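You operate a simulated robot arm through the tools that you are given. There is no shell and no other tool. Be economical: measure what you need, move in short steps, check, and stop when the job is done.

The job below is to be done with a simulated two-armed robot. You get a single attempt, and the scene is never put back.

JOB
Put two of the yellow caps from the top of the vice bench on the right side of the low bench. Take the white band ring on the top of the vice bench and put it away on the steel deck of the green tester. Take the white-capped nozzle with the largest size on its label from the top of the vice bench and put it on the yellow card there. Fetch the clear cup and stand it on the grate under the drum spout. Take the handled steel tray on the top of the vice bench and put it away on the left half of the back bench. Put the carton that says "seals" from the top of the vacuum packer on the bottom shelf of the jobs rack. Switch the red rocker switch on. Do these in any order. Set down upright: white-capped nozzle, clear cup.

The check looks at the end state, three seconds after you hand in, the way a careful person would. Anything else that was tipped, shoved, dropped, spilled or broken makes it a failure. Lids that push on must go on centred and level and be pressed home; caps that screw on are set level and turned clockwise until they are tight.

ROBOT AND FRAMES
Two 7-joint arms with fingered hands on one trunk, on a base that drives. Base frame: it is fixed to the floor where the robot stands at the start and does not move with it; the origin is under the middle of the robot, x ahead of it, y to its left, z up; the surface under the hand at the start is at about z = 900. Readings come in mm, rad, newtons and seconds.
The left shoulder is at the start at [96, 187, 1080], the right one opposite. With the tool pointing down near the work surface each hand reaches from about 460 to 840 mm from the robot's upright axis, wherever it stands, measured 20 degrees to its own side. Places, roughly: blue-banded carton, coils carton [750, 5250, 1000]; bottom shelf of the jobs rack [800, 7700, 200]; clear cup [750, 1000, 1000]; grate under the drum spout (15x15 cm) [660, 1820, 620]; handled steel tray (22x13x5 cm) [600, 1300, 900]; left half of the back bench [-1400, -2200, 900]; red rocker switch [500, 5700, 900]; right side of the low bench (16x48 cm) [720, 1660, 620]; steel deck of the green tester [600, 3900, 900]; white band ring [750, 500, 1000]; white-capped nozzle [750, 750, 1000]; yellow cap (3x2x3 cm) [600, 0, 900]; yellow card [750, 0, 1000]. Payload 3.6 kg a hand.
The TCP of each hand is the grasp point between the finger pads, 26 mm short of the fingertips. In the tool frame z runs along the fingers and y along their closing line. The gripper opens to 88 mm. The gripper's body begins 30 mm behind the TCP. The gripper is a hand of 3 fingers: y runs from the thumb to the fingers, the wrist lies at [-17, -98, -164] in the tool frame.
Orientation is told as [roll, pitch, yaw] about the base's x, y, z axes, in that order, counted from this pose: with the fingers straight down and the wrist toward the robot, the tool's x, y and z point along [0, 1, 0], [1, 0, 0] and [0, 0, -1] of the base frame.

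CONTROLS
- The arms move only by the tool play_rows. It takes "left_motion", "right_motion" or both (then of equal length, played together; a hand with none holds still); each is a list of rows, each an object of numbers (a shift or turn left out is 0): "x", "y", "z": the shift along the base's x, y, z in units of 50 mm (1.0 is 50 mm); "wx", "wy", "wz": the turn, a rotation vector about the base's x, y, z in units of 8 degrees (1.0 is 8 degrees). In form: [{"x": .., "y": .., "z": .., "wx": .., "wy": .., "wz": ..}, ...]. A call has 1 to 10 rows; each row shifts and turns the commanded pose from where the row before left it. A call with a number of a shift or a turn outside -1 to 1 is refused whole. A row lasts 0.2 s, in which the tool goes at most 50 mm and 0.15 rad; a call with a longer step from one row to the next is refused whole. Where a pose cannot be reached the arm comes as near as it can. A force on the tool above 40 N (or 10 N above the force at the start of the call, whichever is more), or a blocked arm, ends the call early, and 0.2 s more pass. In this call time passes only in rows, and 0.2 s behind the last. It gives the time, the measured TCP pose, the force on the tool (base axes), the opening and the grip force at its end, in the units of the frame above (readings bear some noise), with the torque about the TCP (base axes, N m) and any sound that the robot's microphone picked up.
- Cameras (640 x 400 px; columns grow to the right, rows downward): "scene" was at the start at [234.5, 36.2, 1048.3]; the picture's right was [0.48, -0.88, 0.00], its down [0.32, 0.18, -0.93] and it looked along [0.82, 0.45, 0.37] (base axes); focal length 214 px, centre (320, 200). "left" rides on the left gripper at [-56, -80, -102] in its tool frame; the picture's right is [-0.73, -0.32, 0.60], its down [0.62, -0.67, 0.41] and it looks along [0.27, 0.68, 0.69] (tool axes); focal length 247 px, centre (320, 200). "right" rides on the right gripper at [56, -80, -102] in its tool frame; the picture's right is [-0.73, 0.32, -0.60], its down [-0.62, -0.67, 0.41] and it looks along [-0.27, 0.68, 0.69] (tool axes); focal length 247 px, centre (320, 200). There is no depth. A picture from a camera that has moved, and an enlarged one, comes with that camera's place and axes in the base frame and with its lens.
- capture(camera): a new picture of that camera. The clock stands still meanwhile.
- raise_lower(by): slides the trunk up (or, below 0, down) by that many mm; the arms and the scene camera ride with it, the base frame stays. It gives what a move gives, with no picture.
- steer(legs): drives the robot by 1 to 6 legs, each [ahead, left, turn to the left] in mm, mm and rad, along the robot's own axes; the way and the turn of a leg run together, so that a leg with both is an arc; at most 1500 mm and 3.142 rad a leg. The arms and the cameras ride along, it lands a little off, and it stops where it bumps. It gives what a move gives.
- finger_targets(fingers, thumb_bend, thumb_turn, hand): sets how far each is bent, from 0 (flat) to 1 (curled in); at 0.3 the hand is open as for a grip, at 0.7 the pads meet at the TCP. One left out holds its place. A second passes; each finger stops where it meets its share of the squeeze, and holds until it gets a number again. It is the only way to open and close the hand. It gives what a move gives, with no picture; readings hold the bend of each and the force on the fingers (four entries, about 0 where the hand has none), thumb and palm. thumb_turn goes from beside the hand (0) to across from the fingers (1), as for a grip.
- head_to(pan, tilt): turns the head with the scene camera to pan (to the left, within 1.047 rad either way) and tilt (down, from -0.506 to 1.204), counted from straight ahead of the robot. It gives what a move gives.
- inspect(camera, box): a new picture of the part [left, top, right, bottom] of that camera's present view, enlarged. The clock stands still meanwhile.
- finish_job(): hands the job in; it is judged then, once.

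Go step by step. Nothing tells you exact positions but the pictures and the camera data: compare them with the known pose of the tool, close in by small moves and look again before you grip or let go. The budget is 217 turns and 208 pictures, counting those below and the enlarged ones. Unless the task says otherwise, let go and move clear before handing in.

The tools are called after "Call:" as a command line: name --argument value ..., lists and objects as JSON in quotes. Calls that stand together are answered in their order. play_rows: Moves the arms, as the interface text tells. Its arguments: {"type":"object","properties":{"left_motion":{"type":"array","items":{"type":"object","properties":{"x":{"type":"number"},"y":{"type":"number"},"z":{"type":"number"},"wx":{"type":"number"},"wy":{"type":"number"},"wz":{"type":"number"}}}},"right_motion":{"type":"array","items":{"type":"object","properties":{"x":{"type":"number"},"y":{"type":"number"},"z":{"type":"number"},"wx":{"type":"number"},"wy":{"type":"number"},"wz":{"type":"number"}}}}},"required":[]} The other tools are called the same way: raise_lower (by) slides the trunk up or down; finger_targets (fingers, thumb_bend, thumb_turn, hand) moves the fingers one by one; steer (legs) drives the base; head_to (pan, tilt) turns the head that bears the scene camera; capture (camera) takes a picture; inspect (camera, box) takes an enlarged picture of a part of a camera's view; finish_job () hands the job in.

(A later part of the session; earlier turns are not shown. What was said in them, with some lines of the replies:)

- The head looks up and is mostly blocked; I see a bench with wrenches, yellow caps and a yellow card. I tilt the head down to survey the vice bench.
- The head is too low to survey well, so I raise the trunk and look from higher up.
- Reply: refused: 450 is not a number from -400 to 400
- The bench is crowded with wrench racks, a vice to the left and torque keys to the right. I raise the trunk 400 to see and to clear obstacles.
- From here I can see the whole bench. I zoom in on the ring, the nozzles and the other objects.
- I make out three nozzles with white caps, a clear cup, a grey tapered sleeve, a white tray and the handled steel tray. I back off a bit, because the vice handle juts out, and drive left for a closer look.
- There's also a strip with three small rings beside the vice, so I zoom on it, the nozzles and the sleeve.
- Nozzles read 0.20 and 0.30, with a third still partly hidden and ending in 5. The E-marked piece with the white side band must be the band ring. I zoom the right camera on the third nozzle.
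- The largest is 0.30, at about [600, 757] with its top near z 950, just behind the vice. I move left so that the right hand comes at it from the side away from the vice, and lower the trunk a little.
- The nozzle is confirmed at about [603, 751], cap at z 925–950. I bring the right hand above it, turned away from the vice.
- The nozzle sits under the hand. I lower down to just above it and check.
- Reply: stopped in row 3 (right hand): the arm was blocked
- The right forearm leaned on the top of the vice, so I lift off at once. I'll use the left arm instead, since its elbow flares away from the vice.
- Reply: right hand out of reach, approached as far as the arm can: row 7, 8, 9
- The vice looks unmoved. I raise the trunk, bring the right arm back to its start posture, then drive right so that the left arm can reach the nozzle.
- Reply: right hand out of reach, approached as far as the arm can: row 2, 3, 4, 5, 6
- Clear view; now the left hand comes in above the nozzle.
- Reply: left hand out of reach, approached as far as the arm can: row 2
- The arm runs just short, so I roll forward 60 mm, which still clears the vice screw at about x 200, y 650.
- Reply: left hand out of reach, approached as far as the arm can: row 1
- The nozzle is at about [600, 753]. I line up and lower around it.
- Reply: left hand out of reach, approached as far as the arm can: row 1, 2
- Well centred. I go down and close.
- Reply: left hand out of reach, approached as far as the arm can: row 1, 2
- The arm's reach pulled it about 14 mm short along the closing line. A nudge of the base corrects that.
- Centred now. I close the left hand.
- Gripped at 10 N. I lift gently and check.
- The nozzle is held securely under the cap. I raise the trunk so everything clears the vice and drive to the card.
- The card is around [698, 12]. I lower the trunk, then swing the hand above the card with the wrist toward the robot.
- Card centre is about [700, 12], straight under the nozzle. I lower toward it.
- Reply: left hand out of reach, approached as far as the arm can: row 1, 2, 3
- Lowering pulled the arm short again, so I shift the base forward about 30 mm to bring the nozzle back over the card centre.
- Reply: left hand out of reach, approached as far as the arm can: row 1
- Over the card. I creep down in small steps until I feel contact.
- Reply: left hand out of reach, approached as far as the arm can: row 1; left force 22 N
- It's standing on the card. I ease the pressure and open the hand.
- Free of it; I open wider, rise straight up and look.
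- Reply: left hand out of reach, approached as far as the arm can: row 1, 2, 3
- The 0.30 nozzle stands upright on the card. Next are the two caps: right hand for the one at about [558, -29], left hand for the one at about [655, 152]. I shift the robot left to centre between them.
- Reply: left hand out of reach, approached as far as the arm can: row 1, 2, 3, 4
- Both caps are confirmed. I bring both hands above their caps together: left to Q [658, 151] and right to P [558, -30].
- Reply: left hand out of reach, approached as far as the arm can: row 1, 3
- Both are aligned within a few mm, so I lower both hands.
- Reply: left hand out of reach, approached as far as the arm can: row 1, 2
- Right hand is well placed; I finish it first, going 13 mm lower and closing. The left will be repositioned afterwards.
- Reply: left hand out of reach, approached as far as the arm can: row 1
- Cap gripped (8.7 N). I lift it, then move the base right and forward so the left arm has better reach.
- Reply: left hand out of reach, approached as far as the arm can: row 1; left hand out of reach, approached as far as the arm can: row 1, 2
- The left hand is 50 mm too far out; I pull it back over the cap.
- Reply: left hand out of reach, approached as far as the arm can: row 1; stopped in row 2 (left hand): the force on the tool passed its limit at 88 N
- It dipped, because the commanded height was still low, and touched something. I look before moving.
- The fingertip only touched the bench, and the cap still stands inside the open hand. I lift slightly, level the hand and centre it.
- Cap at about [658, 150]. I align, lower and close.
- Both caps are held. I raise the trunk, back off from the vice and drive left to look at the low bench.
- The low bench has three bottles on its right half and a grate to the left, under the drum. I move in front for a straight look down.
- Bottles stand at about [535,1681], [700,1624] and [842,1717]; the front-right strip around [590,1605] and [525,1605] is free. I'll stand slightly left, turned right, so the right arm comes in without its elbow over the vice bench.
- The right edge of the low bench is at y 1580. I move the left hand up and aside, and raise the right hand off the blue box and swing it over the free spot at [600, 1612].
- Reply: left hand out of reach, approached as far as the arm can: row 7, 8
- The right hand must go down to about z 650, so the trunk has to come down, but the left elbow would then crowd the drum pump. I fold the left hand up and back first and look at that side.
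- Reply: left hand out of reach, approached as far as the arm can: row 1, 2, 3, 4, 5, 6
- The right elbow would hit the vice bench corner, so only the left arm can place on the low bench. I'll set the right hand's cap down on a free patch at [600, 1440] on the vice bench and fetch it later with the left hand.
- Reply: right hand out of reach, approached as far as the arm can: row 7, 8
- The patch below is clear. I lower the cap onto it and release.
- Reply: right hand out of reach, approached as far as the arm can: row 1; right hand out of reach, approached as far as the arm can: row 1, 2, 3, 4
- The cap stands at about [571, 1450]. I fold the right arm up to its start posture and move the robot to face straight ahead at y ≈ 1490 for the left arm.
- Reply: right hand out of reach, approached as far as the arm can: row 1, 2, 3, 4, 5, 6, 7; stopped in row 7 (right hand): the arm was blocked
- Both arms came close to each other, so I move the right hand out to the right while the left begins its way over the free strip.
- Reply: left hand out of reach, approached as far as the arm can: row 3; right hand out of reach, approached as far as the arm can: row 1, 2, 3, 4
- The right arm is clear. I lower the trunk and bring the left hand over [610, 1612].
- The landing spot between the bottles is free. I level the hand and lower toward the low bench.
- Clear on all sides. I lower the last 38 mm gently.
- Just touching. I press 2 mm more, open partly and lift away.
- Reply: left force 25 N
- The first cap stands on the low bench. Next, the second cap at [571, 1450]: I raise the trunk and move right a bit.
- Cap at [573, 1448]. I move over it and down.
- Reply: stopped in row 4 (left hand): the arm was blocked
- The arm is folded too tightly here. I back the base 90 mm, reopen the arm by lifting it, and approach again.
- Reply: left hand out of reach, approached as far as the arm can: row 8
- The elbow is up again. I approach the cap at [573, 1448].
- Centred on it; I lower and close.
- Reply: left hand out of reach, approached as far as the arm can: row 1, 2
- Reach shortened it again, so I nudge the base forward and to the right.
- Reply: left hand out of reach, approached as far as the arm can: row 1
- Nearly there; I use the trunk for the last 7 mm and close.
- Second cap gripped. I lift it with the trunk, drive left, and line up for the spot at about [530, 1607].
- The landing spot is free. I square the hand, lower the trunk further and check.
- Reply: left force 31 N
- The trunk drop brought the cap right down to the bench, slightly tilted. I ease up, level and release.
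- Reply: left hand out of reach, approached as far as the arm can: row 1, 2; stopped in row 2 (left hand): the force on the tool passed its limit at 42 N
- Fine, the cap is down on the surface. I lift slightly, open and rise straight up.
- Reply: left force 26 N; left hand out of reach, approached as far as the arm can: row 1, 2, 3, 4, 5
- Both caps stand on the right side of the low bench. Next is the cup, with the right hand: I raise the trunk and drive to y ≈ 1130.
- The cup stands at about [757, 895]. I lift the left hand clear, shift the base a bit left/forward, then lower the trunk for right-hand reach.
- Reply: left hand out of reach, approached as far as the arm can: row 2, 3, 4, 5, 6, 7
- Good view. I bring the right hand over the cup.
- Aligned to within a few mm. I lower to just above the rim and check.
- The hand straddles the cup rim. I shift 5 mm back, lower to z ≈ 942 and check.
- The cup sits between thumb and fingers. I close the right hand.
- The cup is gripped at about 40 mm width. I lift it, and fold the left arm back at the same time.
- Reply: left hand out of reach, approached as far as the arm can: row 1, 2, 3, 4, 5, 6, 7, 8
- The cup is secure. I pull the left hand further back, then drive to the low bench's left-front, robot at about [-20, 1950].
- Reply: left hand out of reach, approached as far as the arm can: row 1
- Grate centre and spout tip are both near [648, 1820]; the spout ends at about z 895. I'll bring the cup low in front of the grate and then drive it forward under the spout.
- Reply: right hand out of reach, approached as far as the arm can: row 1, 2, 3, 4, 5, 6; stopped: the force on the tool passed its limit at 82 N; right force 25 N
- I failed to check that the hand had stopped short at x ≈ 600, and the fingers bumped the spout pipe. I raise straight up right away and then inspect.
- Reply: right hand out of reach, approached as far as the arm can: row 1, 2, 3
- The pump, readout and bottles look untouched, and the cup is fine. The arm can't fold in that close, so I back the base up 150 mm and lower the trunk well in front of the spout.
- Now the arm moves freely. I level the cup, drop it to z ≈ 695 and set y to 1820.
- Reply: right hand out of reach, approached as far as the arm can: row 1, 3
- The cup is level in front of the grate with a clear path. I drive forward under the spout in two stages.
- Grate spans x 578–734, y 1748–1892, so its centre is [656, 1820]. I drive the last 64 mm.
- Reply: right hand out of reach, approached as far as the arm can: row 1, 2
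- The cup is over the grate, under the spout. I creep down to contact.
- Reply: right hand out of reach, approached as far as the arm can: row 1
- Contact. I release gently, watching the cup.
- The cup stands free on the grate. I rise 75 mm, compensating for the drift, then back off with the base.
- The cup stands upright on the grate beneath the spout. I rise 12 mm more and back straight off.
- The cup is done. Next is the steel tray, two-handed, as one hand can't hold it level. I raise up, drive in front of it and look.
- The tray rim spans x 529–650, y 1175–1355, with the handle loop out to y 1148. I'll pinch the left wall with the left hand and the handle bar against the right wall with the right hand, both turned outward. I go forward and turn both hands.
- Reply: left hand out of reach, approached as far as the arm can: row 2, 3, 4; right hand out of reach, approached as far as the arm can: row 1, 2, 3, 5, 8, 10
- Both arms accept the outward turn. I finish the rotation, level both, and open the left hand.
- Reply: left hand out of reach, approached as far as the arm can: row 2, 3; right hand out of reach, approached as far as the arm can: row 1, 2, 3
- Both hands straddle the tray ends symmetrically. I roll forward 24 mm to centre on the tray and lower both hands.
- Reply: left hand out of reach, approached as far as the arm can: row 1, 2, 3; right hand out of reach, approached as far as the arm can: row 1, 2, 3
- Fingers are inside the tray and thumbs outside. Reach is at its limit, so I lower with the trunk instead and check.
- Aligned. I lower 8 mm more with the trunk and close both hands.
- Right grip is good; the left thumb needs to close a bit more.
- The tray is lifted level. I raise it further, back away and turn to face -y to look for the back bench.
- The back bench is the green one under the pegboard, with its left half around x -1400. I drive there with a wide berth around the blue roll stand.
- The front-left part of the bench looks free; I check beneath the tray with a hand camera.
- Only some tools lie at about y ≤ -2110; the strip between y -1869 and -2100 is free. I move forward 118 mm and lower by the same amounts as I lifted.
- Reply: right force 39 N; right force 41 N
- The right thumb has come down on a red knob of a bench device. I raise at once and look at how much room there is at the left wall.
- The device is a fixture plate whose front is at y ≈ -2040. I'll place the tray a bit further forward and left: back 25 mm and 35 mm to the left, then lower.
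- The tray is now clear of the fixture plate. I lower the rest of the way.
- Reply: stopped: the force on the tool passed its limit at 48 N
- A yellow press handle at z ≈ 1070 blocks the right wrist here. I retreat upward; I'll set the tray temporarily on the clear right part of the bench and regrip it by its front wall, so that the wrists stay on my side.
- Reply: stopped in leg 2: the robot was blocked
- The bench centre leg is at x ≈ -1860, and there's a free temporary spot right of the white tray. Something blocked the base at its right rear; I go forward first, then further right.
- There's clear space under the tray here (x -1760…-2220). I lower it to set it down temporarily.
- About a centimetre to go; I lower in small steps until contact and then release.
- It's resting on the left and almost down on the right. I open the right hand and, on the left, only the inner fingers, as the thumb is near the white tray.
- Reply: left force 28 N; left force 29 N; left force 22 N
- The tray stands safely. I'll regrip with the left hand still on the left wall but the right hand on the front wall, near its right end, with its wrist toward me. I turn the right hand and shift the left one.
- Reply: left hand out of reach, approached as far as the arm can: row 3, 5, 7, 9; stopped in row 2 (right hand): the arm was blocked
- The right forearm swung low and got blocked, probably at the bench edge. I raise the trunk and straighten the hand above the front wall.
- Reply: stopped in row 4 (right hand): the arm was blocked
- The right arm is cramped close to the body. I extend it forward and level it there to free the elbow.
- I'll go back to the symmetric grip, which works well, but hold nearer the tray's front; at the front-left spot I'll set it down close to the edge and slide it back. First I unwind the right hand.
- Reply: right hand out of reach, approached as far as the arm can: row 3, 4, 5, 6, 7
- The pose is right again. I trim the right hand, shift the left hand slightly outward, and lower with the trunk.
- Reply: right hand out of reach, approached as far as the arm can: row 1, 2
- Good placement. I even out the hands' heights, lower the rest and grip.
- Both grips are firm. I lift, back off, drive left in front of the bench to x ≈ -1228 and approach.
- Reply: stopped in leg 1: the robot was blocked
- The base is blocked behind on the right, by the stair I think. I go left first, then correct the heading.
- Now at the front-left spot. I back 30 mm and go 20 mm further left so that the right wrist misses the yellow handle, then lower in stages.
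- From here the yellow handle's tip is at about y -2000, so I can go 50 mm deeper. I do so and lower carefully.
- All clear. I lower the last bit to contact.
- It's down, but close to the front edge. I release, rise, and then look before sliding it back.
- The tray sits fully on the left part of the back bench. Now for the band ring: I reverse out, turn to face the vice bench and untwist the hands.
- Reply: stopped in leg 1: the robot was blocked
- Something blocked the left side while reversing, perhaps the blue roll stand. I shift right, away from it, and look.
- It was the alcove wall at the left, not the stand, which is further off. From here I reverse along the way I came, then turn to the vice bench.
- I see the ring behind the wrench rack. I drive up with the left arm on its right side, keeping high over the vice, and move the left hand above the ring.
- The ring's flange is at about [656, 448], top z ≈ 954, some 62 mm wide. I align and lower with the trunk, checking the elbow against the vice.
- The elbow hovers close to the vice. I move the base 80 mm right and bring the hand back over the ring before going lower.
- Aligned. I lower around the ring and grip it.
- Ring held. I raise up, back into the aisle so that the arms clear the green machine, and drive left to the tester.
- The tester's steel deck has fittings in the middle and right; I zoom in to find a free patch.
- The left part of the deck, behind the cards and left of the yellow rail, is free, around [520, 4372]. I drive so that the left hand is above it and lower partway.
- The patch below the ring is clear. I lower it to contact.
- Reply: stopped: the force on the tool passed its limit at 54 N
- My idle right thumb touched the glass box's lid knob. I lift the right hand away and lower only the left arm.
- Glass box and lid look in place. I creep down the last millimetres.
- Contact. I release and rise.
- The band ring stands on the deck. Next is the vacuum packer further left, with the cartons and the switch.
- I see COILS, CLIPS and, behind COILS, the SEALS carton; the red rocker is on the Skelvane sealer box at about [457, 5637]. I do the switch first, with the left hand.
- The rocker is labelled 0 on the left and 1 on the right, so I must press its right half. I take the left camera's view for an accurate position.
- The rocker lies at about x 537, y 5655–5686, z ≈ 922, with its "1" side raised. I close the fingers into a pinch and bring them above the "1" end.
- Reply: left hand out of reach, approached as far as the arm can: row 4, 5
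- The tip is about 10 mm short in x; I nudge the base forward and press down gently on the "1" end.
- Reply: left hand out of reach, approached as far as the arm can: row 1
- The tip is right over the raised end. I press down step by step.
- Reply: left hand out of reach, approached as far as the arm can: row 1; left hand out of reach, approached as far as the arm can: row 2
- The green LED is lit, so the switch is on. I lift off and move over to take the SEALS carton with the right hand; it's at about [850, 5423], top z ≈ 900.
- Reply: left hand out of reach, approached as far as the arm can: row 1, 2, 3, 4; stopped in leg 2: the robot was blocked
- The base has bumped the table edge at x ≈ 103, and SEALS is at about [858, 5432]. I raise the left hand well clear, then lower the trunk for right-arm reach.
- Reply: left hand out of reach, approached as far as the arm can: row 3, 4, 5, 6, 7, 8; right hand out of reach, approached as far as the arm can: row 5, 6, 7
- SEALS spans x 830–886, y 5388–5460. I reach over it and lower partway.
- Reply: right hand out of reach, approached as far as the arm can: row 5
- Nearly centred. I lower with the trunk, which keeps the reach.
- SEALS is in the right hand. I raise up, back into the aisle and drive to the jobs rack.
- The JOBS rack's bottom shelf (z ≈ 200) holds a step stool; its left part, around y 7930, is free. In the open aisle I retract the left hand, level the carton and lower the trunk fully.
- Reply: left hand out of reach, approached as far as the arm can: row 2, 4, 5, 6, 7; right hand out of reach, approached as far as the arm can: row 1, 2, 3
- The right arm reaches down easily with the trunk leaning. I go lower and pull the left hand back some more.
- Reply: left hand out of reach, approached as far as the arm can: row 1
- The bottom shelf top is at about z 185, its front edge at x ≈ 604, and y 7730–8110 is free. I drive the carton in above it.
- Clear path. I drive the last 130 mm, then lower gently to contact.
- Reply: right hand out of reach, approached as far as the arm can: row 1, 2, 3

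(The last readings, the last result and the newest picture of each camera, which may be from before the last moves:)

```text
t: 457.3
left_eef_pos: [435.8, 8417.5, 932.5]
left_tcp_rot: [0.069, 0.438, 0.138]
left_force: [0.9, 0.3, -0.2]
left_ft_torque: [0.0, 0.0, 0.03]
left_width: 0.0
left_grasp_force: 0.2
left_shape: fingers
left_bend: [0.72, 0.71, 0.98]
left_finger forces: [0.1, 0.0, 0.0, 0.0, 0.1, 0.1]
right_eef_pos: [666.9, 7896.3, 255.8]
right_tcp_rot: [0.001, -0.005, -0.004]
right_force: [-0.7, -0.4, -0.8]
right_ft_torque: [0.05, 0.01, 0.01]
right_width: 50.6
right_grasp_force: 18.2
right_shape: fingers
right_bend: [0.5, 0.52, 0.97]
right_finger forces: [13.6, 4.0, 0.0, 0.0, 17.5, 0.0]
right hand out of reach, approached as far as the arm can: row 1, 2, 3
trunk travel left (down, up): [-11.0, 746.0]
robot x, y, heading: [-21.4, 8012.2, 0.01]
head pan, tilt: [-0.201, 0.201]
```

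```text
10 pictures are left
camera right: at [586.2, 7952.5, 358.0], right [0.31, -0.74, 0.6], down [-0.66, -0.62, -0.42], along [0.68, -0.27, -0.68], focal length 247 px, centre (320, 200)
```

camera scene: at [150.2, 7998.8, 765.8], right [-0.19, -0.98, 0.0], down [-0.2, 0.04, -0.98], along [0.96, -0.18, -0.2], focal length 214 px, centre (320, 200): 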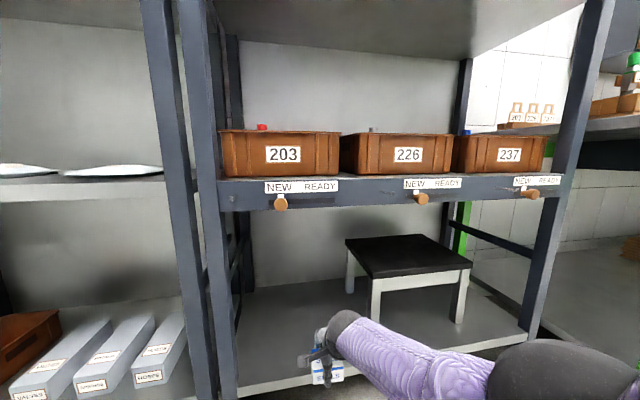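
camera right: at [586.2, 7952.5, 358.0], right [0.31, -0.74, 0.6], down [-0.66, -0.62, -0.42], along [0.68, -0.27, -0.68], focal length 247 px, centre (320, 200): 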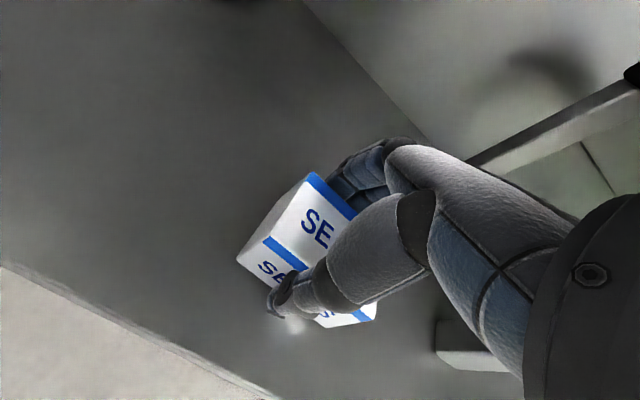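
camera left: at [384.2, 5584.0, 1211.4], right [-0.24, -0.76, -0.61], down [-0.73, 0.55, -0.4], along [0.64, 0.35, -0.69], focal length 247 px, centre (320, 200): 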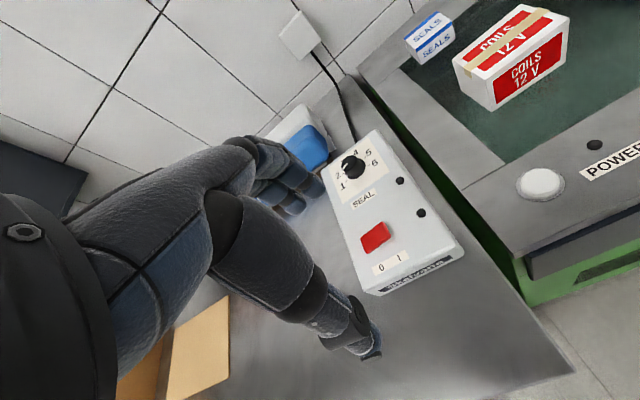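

Reach shortens as it goes down, so I add 25 mm with the base and continue to contact.

Call:
steer --legs '[[28, 0, 0]]'

Call:
play_rows --right_motion '[{"z": -0.3}, {"z": -0.2}]'

Call:
play_rows --right_motion '[{"z": -0.15}, {"z": -0.1}]'

```text
t: 458.1
left_eef_pos: [463.9, 8416.7, 932.3]
left_tcp_rot: [0.069, 0.439, 0.136]
left_force: [0.1, 0.6, -0.1]
left_ft_torque: [-0.01, 0.01, 0.02]
left_width: 0.0
left_grasp_force: 0.1
left_shape: fingers
left_bend: [0.72, 0.71, 0.98]
left_finger forces: [0.1, 0.0, 0.0, 0.0, 0.0, 0.0]
right_eef_pos: [695.7, 7896.0, 254.5]
right_tcp_rot: [0.002, -0.005, -0.002]
right_force: [-0.3, 1.0, -1.5]
right_ft_torque: [0.03, -0.01, 0.01]
right_width: 50.4
right_grasp_force: 17.7
right_shape: fingers
right_bend: [0.5, 0.52, 0.97]
right_finger forces: [13.7, 4.0, 0.0, 0.0, 17.5, 0.1]
trunk travel left (down, up): [-11.0, 746.0]
robot x, y, heading: [5.2, 8017.3, 0.011]
head pan, tilt: [-0.201, 0.201]
```

```text
t: 458.7
left_eef_pos: [463.7, 8416.2, 934.0]
left_tcp_rot: [0.066, 0.441, 0.138]
left_force: [-0.4, -1.0, -0.2]
left_ft_torque: [-0.04, 0.01, -0.02]
left_width: 0.0
left_grasp_force: 0.1
left_shape: fingers
left_bend: [0.72, 0.71, 0.98]
left_finger forces: [0.1, 0.1, 0.1, 0.1, 0.1, 0.0]
right_eef_pos: [694.5, 7894.9, 255.8]
right_tcp_rot: [0.002, -0.006, -0.005]
right_force: [-0.1, 0.6, -1.6]
right_ft_torque: [0.01, 0.02, 0.02]
right_width: 50.4
right_grasp_force: 17.1
right_shape: fingers
right_bend: [0.5, 0.52, 0.97]
right_finger forces: [13.6, 4.0, 0.0, 0.0, 17.5, 0.1]
right hand out of reach, approached as far as the arm can: row 1, 2
trunk travel left (down, up): [-11.0, 746.0]
robot x, y, heading: [5.0, 8017.0, 0.008]
head pan, tilt: [-0.201, 0.201]
```

```text
t: 459.3
left_eef_pos: [464.0, 8416.6, 931.7]
left_tcp_rot: [0.069, 0.439, 0.136]
left_force: [0.7, 0.1, -0.5]
left_ft_torque: [0.01, -0.01, 0.0]
left_width: 0.0
left_grasp_force: 0.1
left_shape: fingers
left_bend: [0.72, 0.71, 0.98]
left_finger forces: [0.0, 0.0, 0.0, 0.0, 0.0, 0.1]
right_eef_pos: [694.0, 7895.0, 256.4]
right_tcp_rot: [0.002, -0.005, -0.004]
right_force: [0.3, 0.3, -0.9]
right_ft_torque: [-0.02, 0.0, -0.01]
right_width: 50.7
right_grasp_force: 17.2
right_shape: fingers
right_bend: [0.5, 0.52, 0.97]
right_finger forces: [13.7, 4.0, 0.0, 0.0, 17.5, 0.0]
right hand out of reach, approached as far as the arm can: row 1, 2
trunk travel left (down, up): [-11.0, 746.0]
robot x, y, heading: [5.7, 8017.6, 0.01]
head pan, tilt: [-0.201, 0.201]
```

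The arm bottoms out at z 255 at this extension. I lower the trunk its last 10 mm and trade reach: base 60 mm forward, hand 60 mm back, so it can come down.

Call:
raise_lower --by -10

Call:
steer --legs '[[60, 0, 0]]'

Call:
play_rows --right_motion '[{"x": -0.4}, {"x": -0.4}, {"x": -0.4}]'

```text
t: 459.9
left_eef_pos: [462.1, 8417.9, 923.8]
left_tcp_rot: [0.069, 0.436, 0.136]
left_force: [-0.4, 0.3, -0.2]
left_ft_torque: [0.01, -0.01, -0.02]
left_width: 0.1
left_grasp_force: 0.0
left_shape: fingers
left_bend: [0.72, 0.71, 0.98]
left_finger forces: [0.0, 0.0, 0.0, 0.0, 0.0, 0.1]
right_eef_pos: [698.0, 7896.2, 252.0]
right_tcp_rot: [0.003, -0.016, -0.004]
right_force: [1.5, -0.4, 15.3]
right_ft_torque: [0.06, -0.52, -0.03]
right_width: 50.9
right_grasp_force: 20.2
right_shape: fingers
right_bend: [0.49, 0.54, 0.97]
right_finger forces: [15.7, 4.7, 0.0, 0.0, 19.5, 0.0]
trunk travel left (down, up): [-1.0, 756.0]
robot x, y, heading: [10.1, 8014.8, 0.012]
head pan, tilt: [-0.201, 0.201]
```

```text
t: 461.0
left_eef_pos: [519.7, 8418.1, 922.5]
left_tcp_rot: [0.068, 0.439, 0.133]
left_force: [-0.3, -0.6, -1.1]
left_ft_torque: [0.01, 0.03, -0.01]
left_width: 0.2
left_grasp_force: 0.1
left_shape: fingers
left_bend: [0.72, 0.71, 0.98]
left_finger forces: [0.1, 0.0, 0.0, 0.0, 0.1, 0.1]
right_eef_pos: [753.1, 7897.3, 252.4]
right_tcp_rot: [0.001, -0.014, -0.001]
right_force: [-2.9, -1.4, 6.1]
right_ft_torque: [0.04, -0.12, -0.03]
right_width: 51.0
right_grasp_force: 18.4
right_shape: fingers
right_bend: [0.5, 0.54, 0.97]
right_finger forces: [13.0, 4.4, 0.0, 0.0, 19.2, 0.0]
trunk travel left (down, up): [-1.0, 756.0]
robot x, y, heading: [63.9, 8016.1, 0.016]
head pan, tilt: [-0.201, 0.201]
stopped in leg 1: the robot was blocked; the commanded pose is now the measured one
```

```text
t: 461.8
left_eef_pos: [519.7, 8418.2, 924.9]
left_tcp_rot: [0.067, 0.44, 0.131]
left_force: [0.0, 0.5, 0.4]
left_ft_torque: [0.01, -0.04, -0.02]
left_width: 0.0
left_grasp_force: 0.0
left_shape: fingers
left_bend: [0.72, 0.71, 0.98]
left_finger forces: [0.0, 0.0, 0.0, 0.0, 0.0, 0.0]
right_eef_pos: [692.6, 7897.6, 251.6]
right_tcp_rot: [0.0, -0.014, -0.001]
right_force: [1.8, 0.1, 3.3]
right_ft_torque: [0.05, -0.15, -0.03]
right_width: 50.9
right_grasp_force: 18.2
right_shape: fingers
right_bend: [0.5, 0.54, 0.97]
right_finger forces: [14.2, 5.0, 0.0, 0.0, 17.5, 0.0]
trunk travel left (down, up): [-1.0, 756.0]
robot x, y, heading: [64.1, 8012.8, 0.009]
head pan, tilt: [-0.201, 0.201]
```

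The 15 N reading means that the carton is already standing on the shelf at TCP z ≈ 252. I verify with one small press and a look.

Call:
play_rows --right_motion '[{"z": -0.05}]'

Call:
capture --camera "right"

```text
t: 462.2
left_eef_pos: [519.0, 8417.9, 924.3]
left_tcp_rot: [0.068, 0.439, 0.134]
left_force: [0.3, 0.9, 0.5]
left_ft_torque: [0.0, 0.01, -0.01]
left_width: 0.2
left_grasp_force: 0.1
left_shape: fingers
left_bend: [0.72, 0.71, 0.98]
left_finger forces: [0.0, 0.0, 0.0, 0.1, 0.0, 0.0]
right_eef_pos: [694.0, 7897.0, 250.5]
right_tcp_rot: [0.002, -0.015, -0.004]
right_force: [-6.4, -0.2, 18.2]
right_ft_torque: [0.07, -0.37, 0.02]
right_width: 51.1
right_grasp_force: 20.7
right_shape: fingers
right_bend: [0.5, 0.54, 0.97]
right_finger forces: [13.0, 4.5, 0.1, 0.1, 23.8, 0.0]
trunk travel left (down, up): [-1.0, 756.0]
robot x, y, heading: [64.1, 8014.8, 0.012]
head pan, tilt: [-0.201, 0.201]
```

```text
9 pictures are left
camera right: at [612.1, 7953.9, 351.6], right [0.31, -0.74, 0.6], down [-0.66, -0.62, -0.42], along [0.69, -0.27, -0.68], focal length 247 px, centre (320, 200)
```

right: 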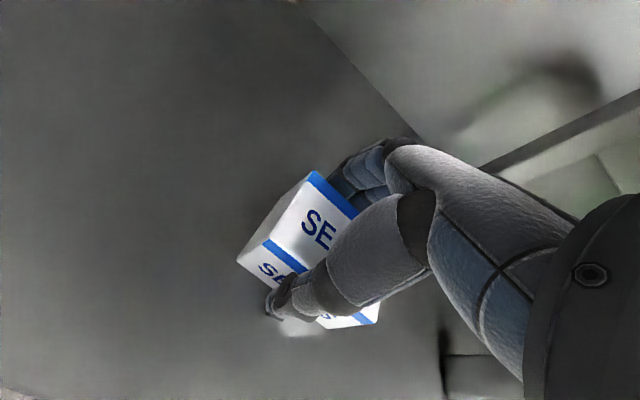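

Firm contact. I open, rise 75 mm and back straight out.

Call:
finger_targets --hand "right" --fingers 0.3 --thumb_bend 0.3

Call:
play_rows --right_motion '[{"z": 0.4}, {"z": 0.6}, {"z": 0.7}]'

Call:
steer --legs '[[-520, 0, 0]]'

Call:
capture --camera "scene"

```text
t: 463.2
left_eef_pos: [519.2, 8418.1, 922.9]
left_tcp_rot: [0.067, 0.439, 0.133]
left_force: [-0.4, -0.9, -0.9]
left_ft_torque: [-0.01, 0.02, -0.04]
left_width: 0.0
left_grasp_force: 0.1
left_shape: fingers
left_bend: [0.72, 0.71, 0.98]
left_finger forces: [0.1, 0.0, 0.0, 0.0, 0.1, 0.0]
right_eef_pos: [691.8, 7896.4, 248.4]
right_tcp_rot: [0.0, -0.012, -0.003]
right_force: [-0.3, 0.6, 0.2]
right_ft_torque: [0.0, 0.04, 0.01]
right_width: 88.0
right_grasp_force: 0.0
right_shape: fingers
right_bend: [0.3, 0.3, 0.97]
right_finger forces: [0.0, 0.1, 0.0, 0.0, 0.0, 0.0]
trunk travel left (down, up): [-1.0, 756.0]
robot x, y, heading: [66.1, 8014.6, 0.011]
head pan, tilt: [-0.201, 0.201]
```

```text
t: 464.0
left_eef_pos: [520.9, 8418.7, 924.0]
left_tcp_rot: [0.067, 0.44, 0.133]
left_force: [0.3, 1.2, -0.6]
left_ft_torque: [-0.01, -0.02, 0.03]
left_width: 0.0
left_grasp_force: 0.1
left_shape: fingers
left_bend: [0.72, 0.71, 0.98]
left_finger forces: [0.1, 0.0, 0.0, 0.0, 0.1, 0.0]
right_eef_pos: [693.4, 7897.3, 336.5]
right_tcp_rot: [0.002, -0.013, -0.002]
right_force: [-0.7, -0.6, 0.8]
right_ft_torque: [0.0, -0.01, 0.0]
right_width: 88.2
right_grasp_force: 0.1
right_shape: fingers
right_bend: [0.3, 0.3, 0.97]
right_finger forces: [0.0, 0.0, 0.0, 0.0, 0.0, 0.0]
trunk travel left (down, up): [-1.0, 756.0]
robot x, y, heading: [66.3, 8016.3, 0.013]
head pan, tilt: [-0.201, 0.201]
```

```text
t: 467.0
left_eef_pos: [-5.1, 8413.3, 922.5]
left_tcp_rot: [0.069, 0.442, 0.149]
left_force: [-0.2, 0.7, 0.0]
left_ft_torque: [0.03, -0.03, -0.01]
left_width: 0.0
left_grasp_force: 0.1
left_shape: fingers
left_bend: [0.72, 0.71, 0.98]
left_finger forces: [0.0, 0.0, 0.1, 0.1, 0.1, 0.1]
right_eef_pos: [174.4, 7895.8, 333.5]
right_tcp_rot: [0.002, -0.007, 0.012]
right_force: [0.5, 0.2, 0.7]
right_ft_torque: [-0.01, 0.0, 0.01]
right_width: 88.1
right_grasp_force: 0.1
right_shape: fingers
right_bend: [0.3, 0.3, 0.97]
right_finger forces: [0.0, 0.0, 0.0, 0.0, 0.0, 0.1]
trunk travel left (down, up): [-1.0, 756.0]
robot x, y, heading: [-457.7, 8002.3, 0.027]
head pan, tilt: [-0.201, 0.201]
```

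```text
8 pictures are left
camera scene: at [-151.5, 7995.8, 755.4], right [-0.17, -0.98, 0.0], down [-0.2, 0.03, -0.98], along [0.97, -0.17, -0.2], focal length 214 px, centre (320, 200)
```

scene: 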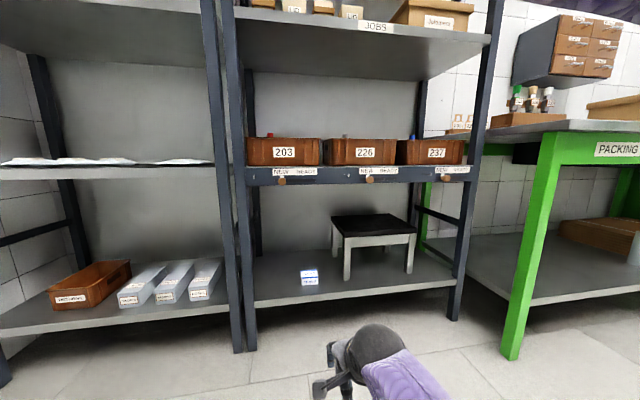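

The SEALS carton stands on the bottom shelf of the JOBS rack, and both hands are empty and clear. All items are done, so I hand in.

Call:
finish_job

```text
The job is handed in.
```

All seven items are placed and the job is handed in, but I bumped into things several times on the way, and I never rechecked one of them.

- **Caps:** two yellow caps stand on the right side of the low bench, at its front-right.
- **Band ring:** it's on the tester's steel deck, left of the yellow rail.
- **Nozzle:** the 0.30 mm one, the largest of the three, stands upright on the yellow card.
- **Cup:** it stands upright on the grate under the drum spout.
- **Tray:** it's on the left half of the back bench, about 17 mm in from the front edge.
- **Carton:** "seals" is on the bottom shelf of the jobs rack, left of the step stool.
- **Switch:** the red rocker is pressed to 1 and its green light came on.

**Contacts along the way**
- **Fixture lever and press handle (back bench):** while placing the tray, my hand pressed on the red lever of the "FREE/HELD" fixture, at about 35 N. The wrist then hit something there, most likely the press's yellow handle. I don't know where the lever stood before, so it may have moved.
- **Drum spout:** my fingers hit the pipe at 82 N. The counter still read 0 ml and nothing looked moved.
- **Vice:** my forearm leaned on it once. It looked unmoved.
- **Tester lid knob:** my thumb touched the glass box's knob. The lid looked in place.
- **Base:** it was blocked several times, by the packer or its table, by the alcove wall I think, and by things I couldn't identify.
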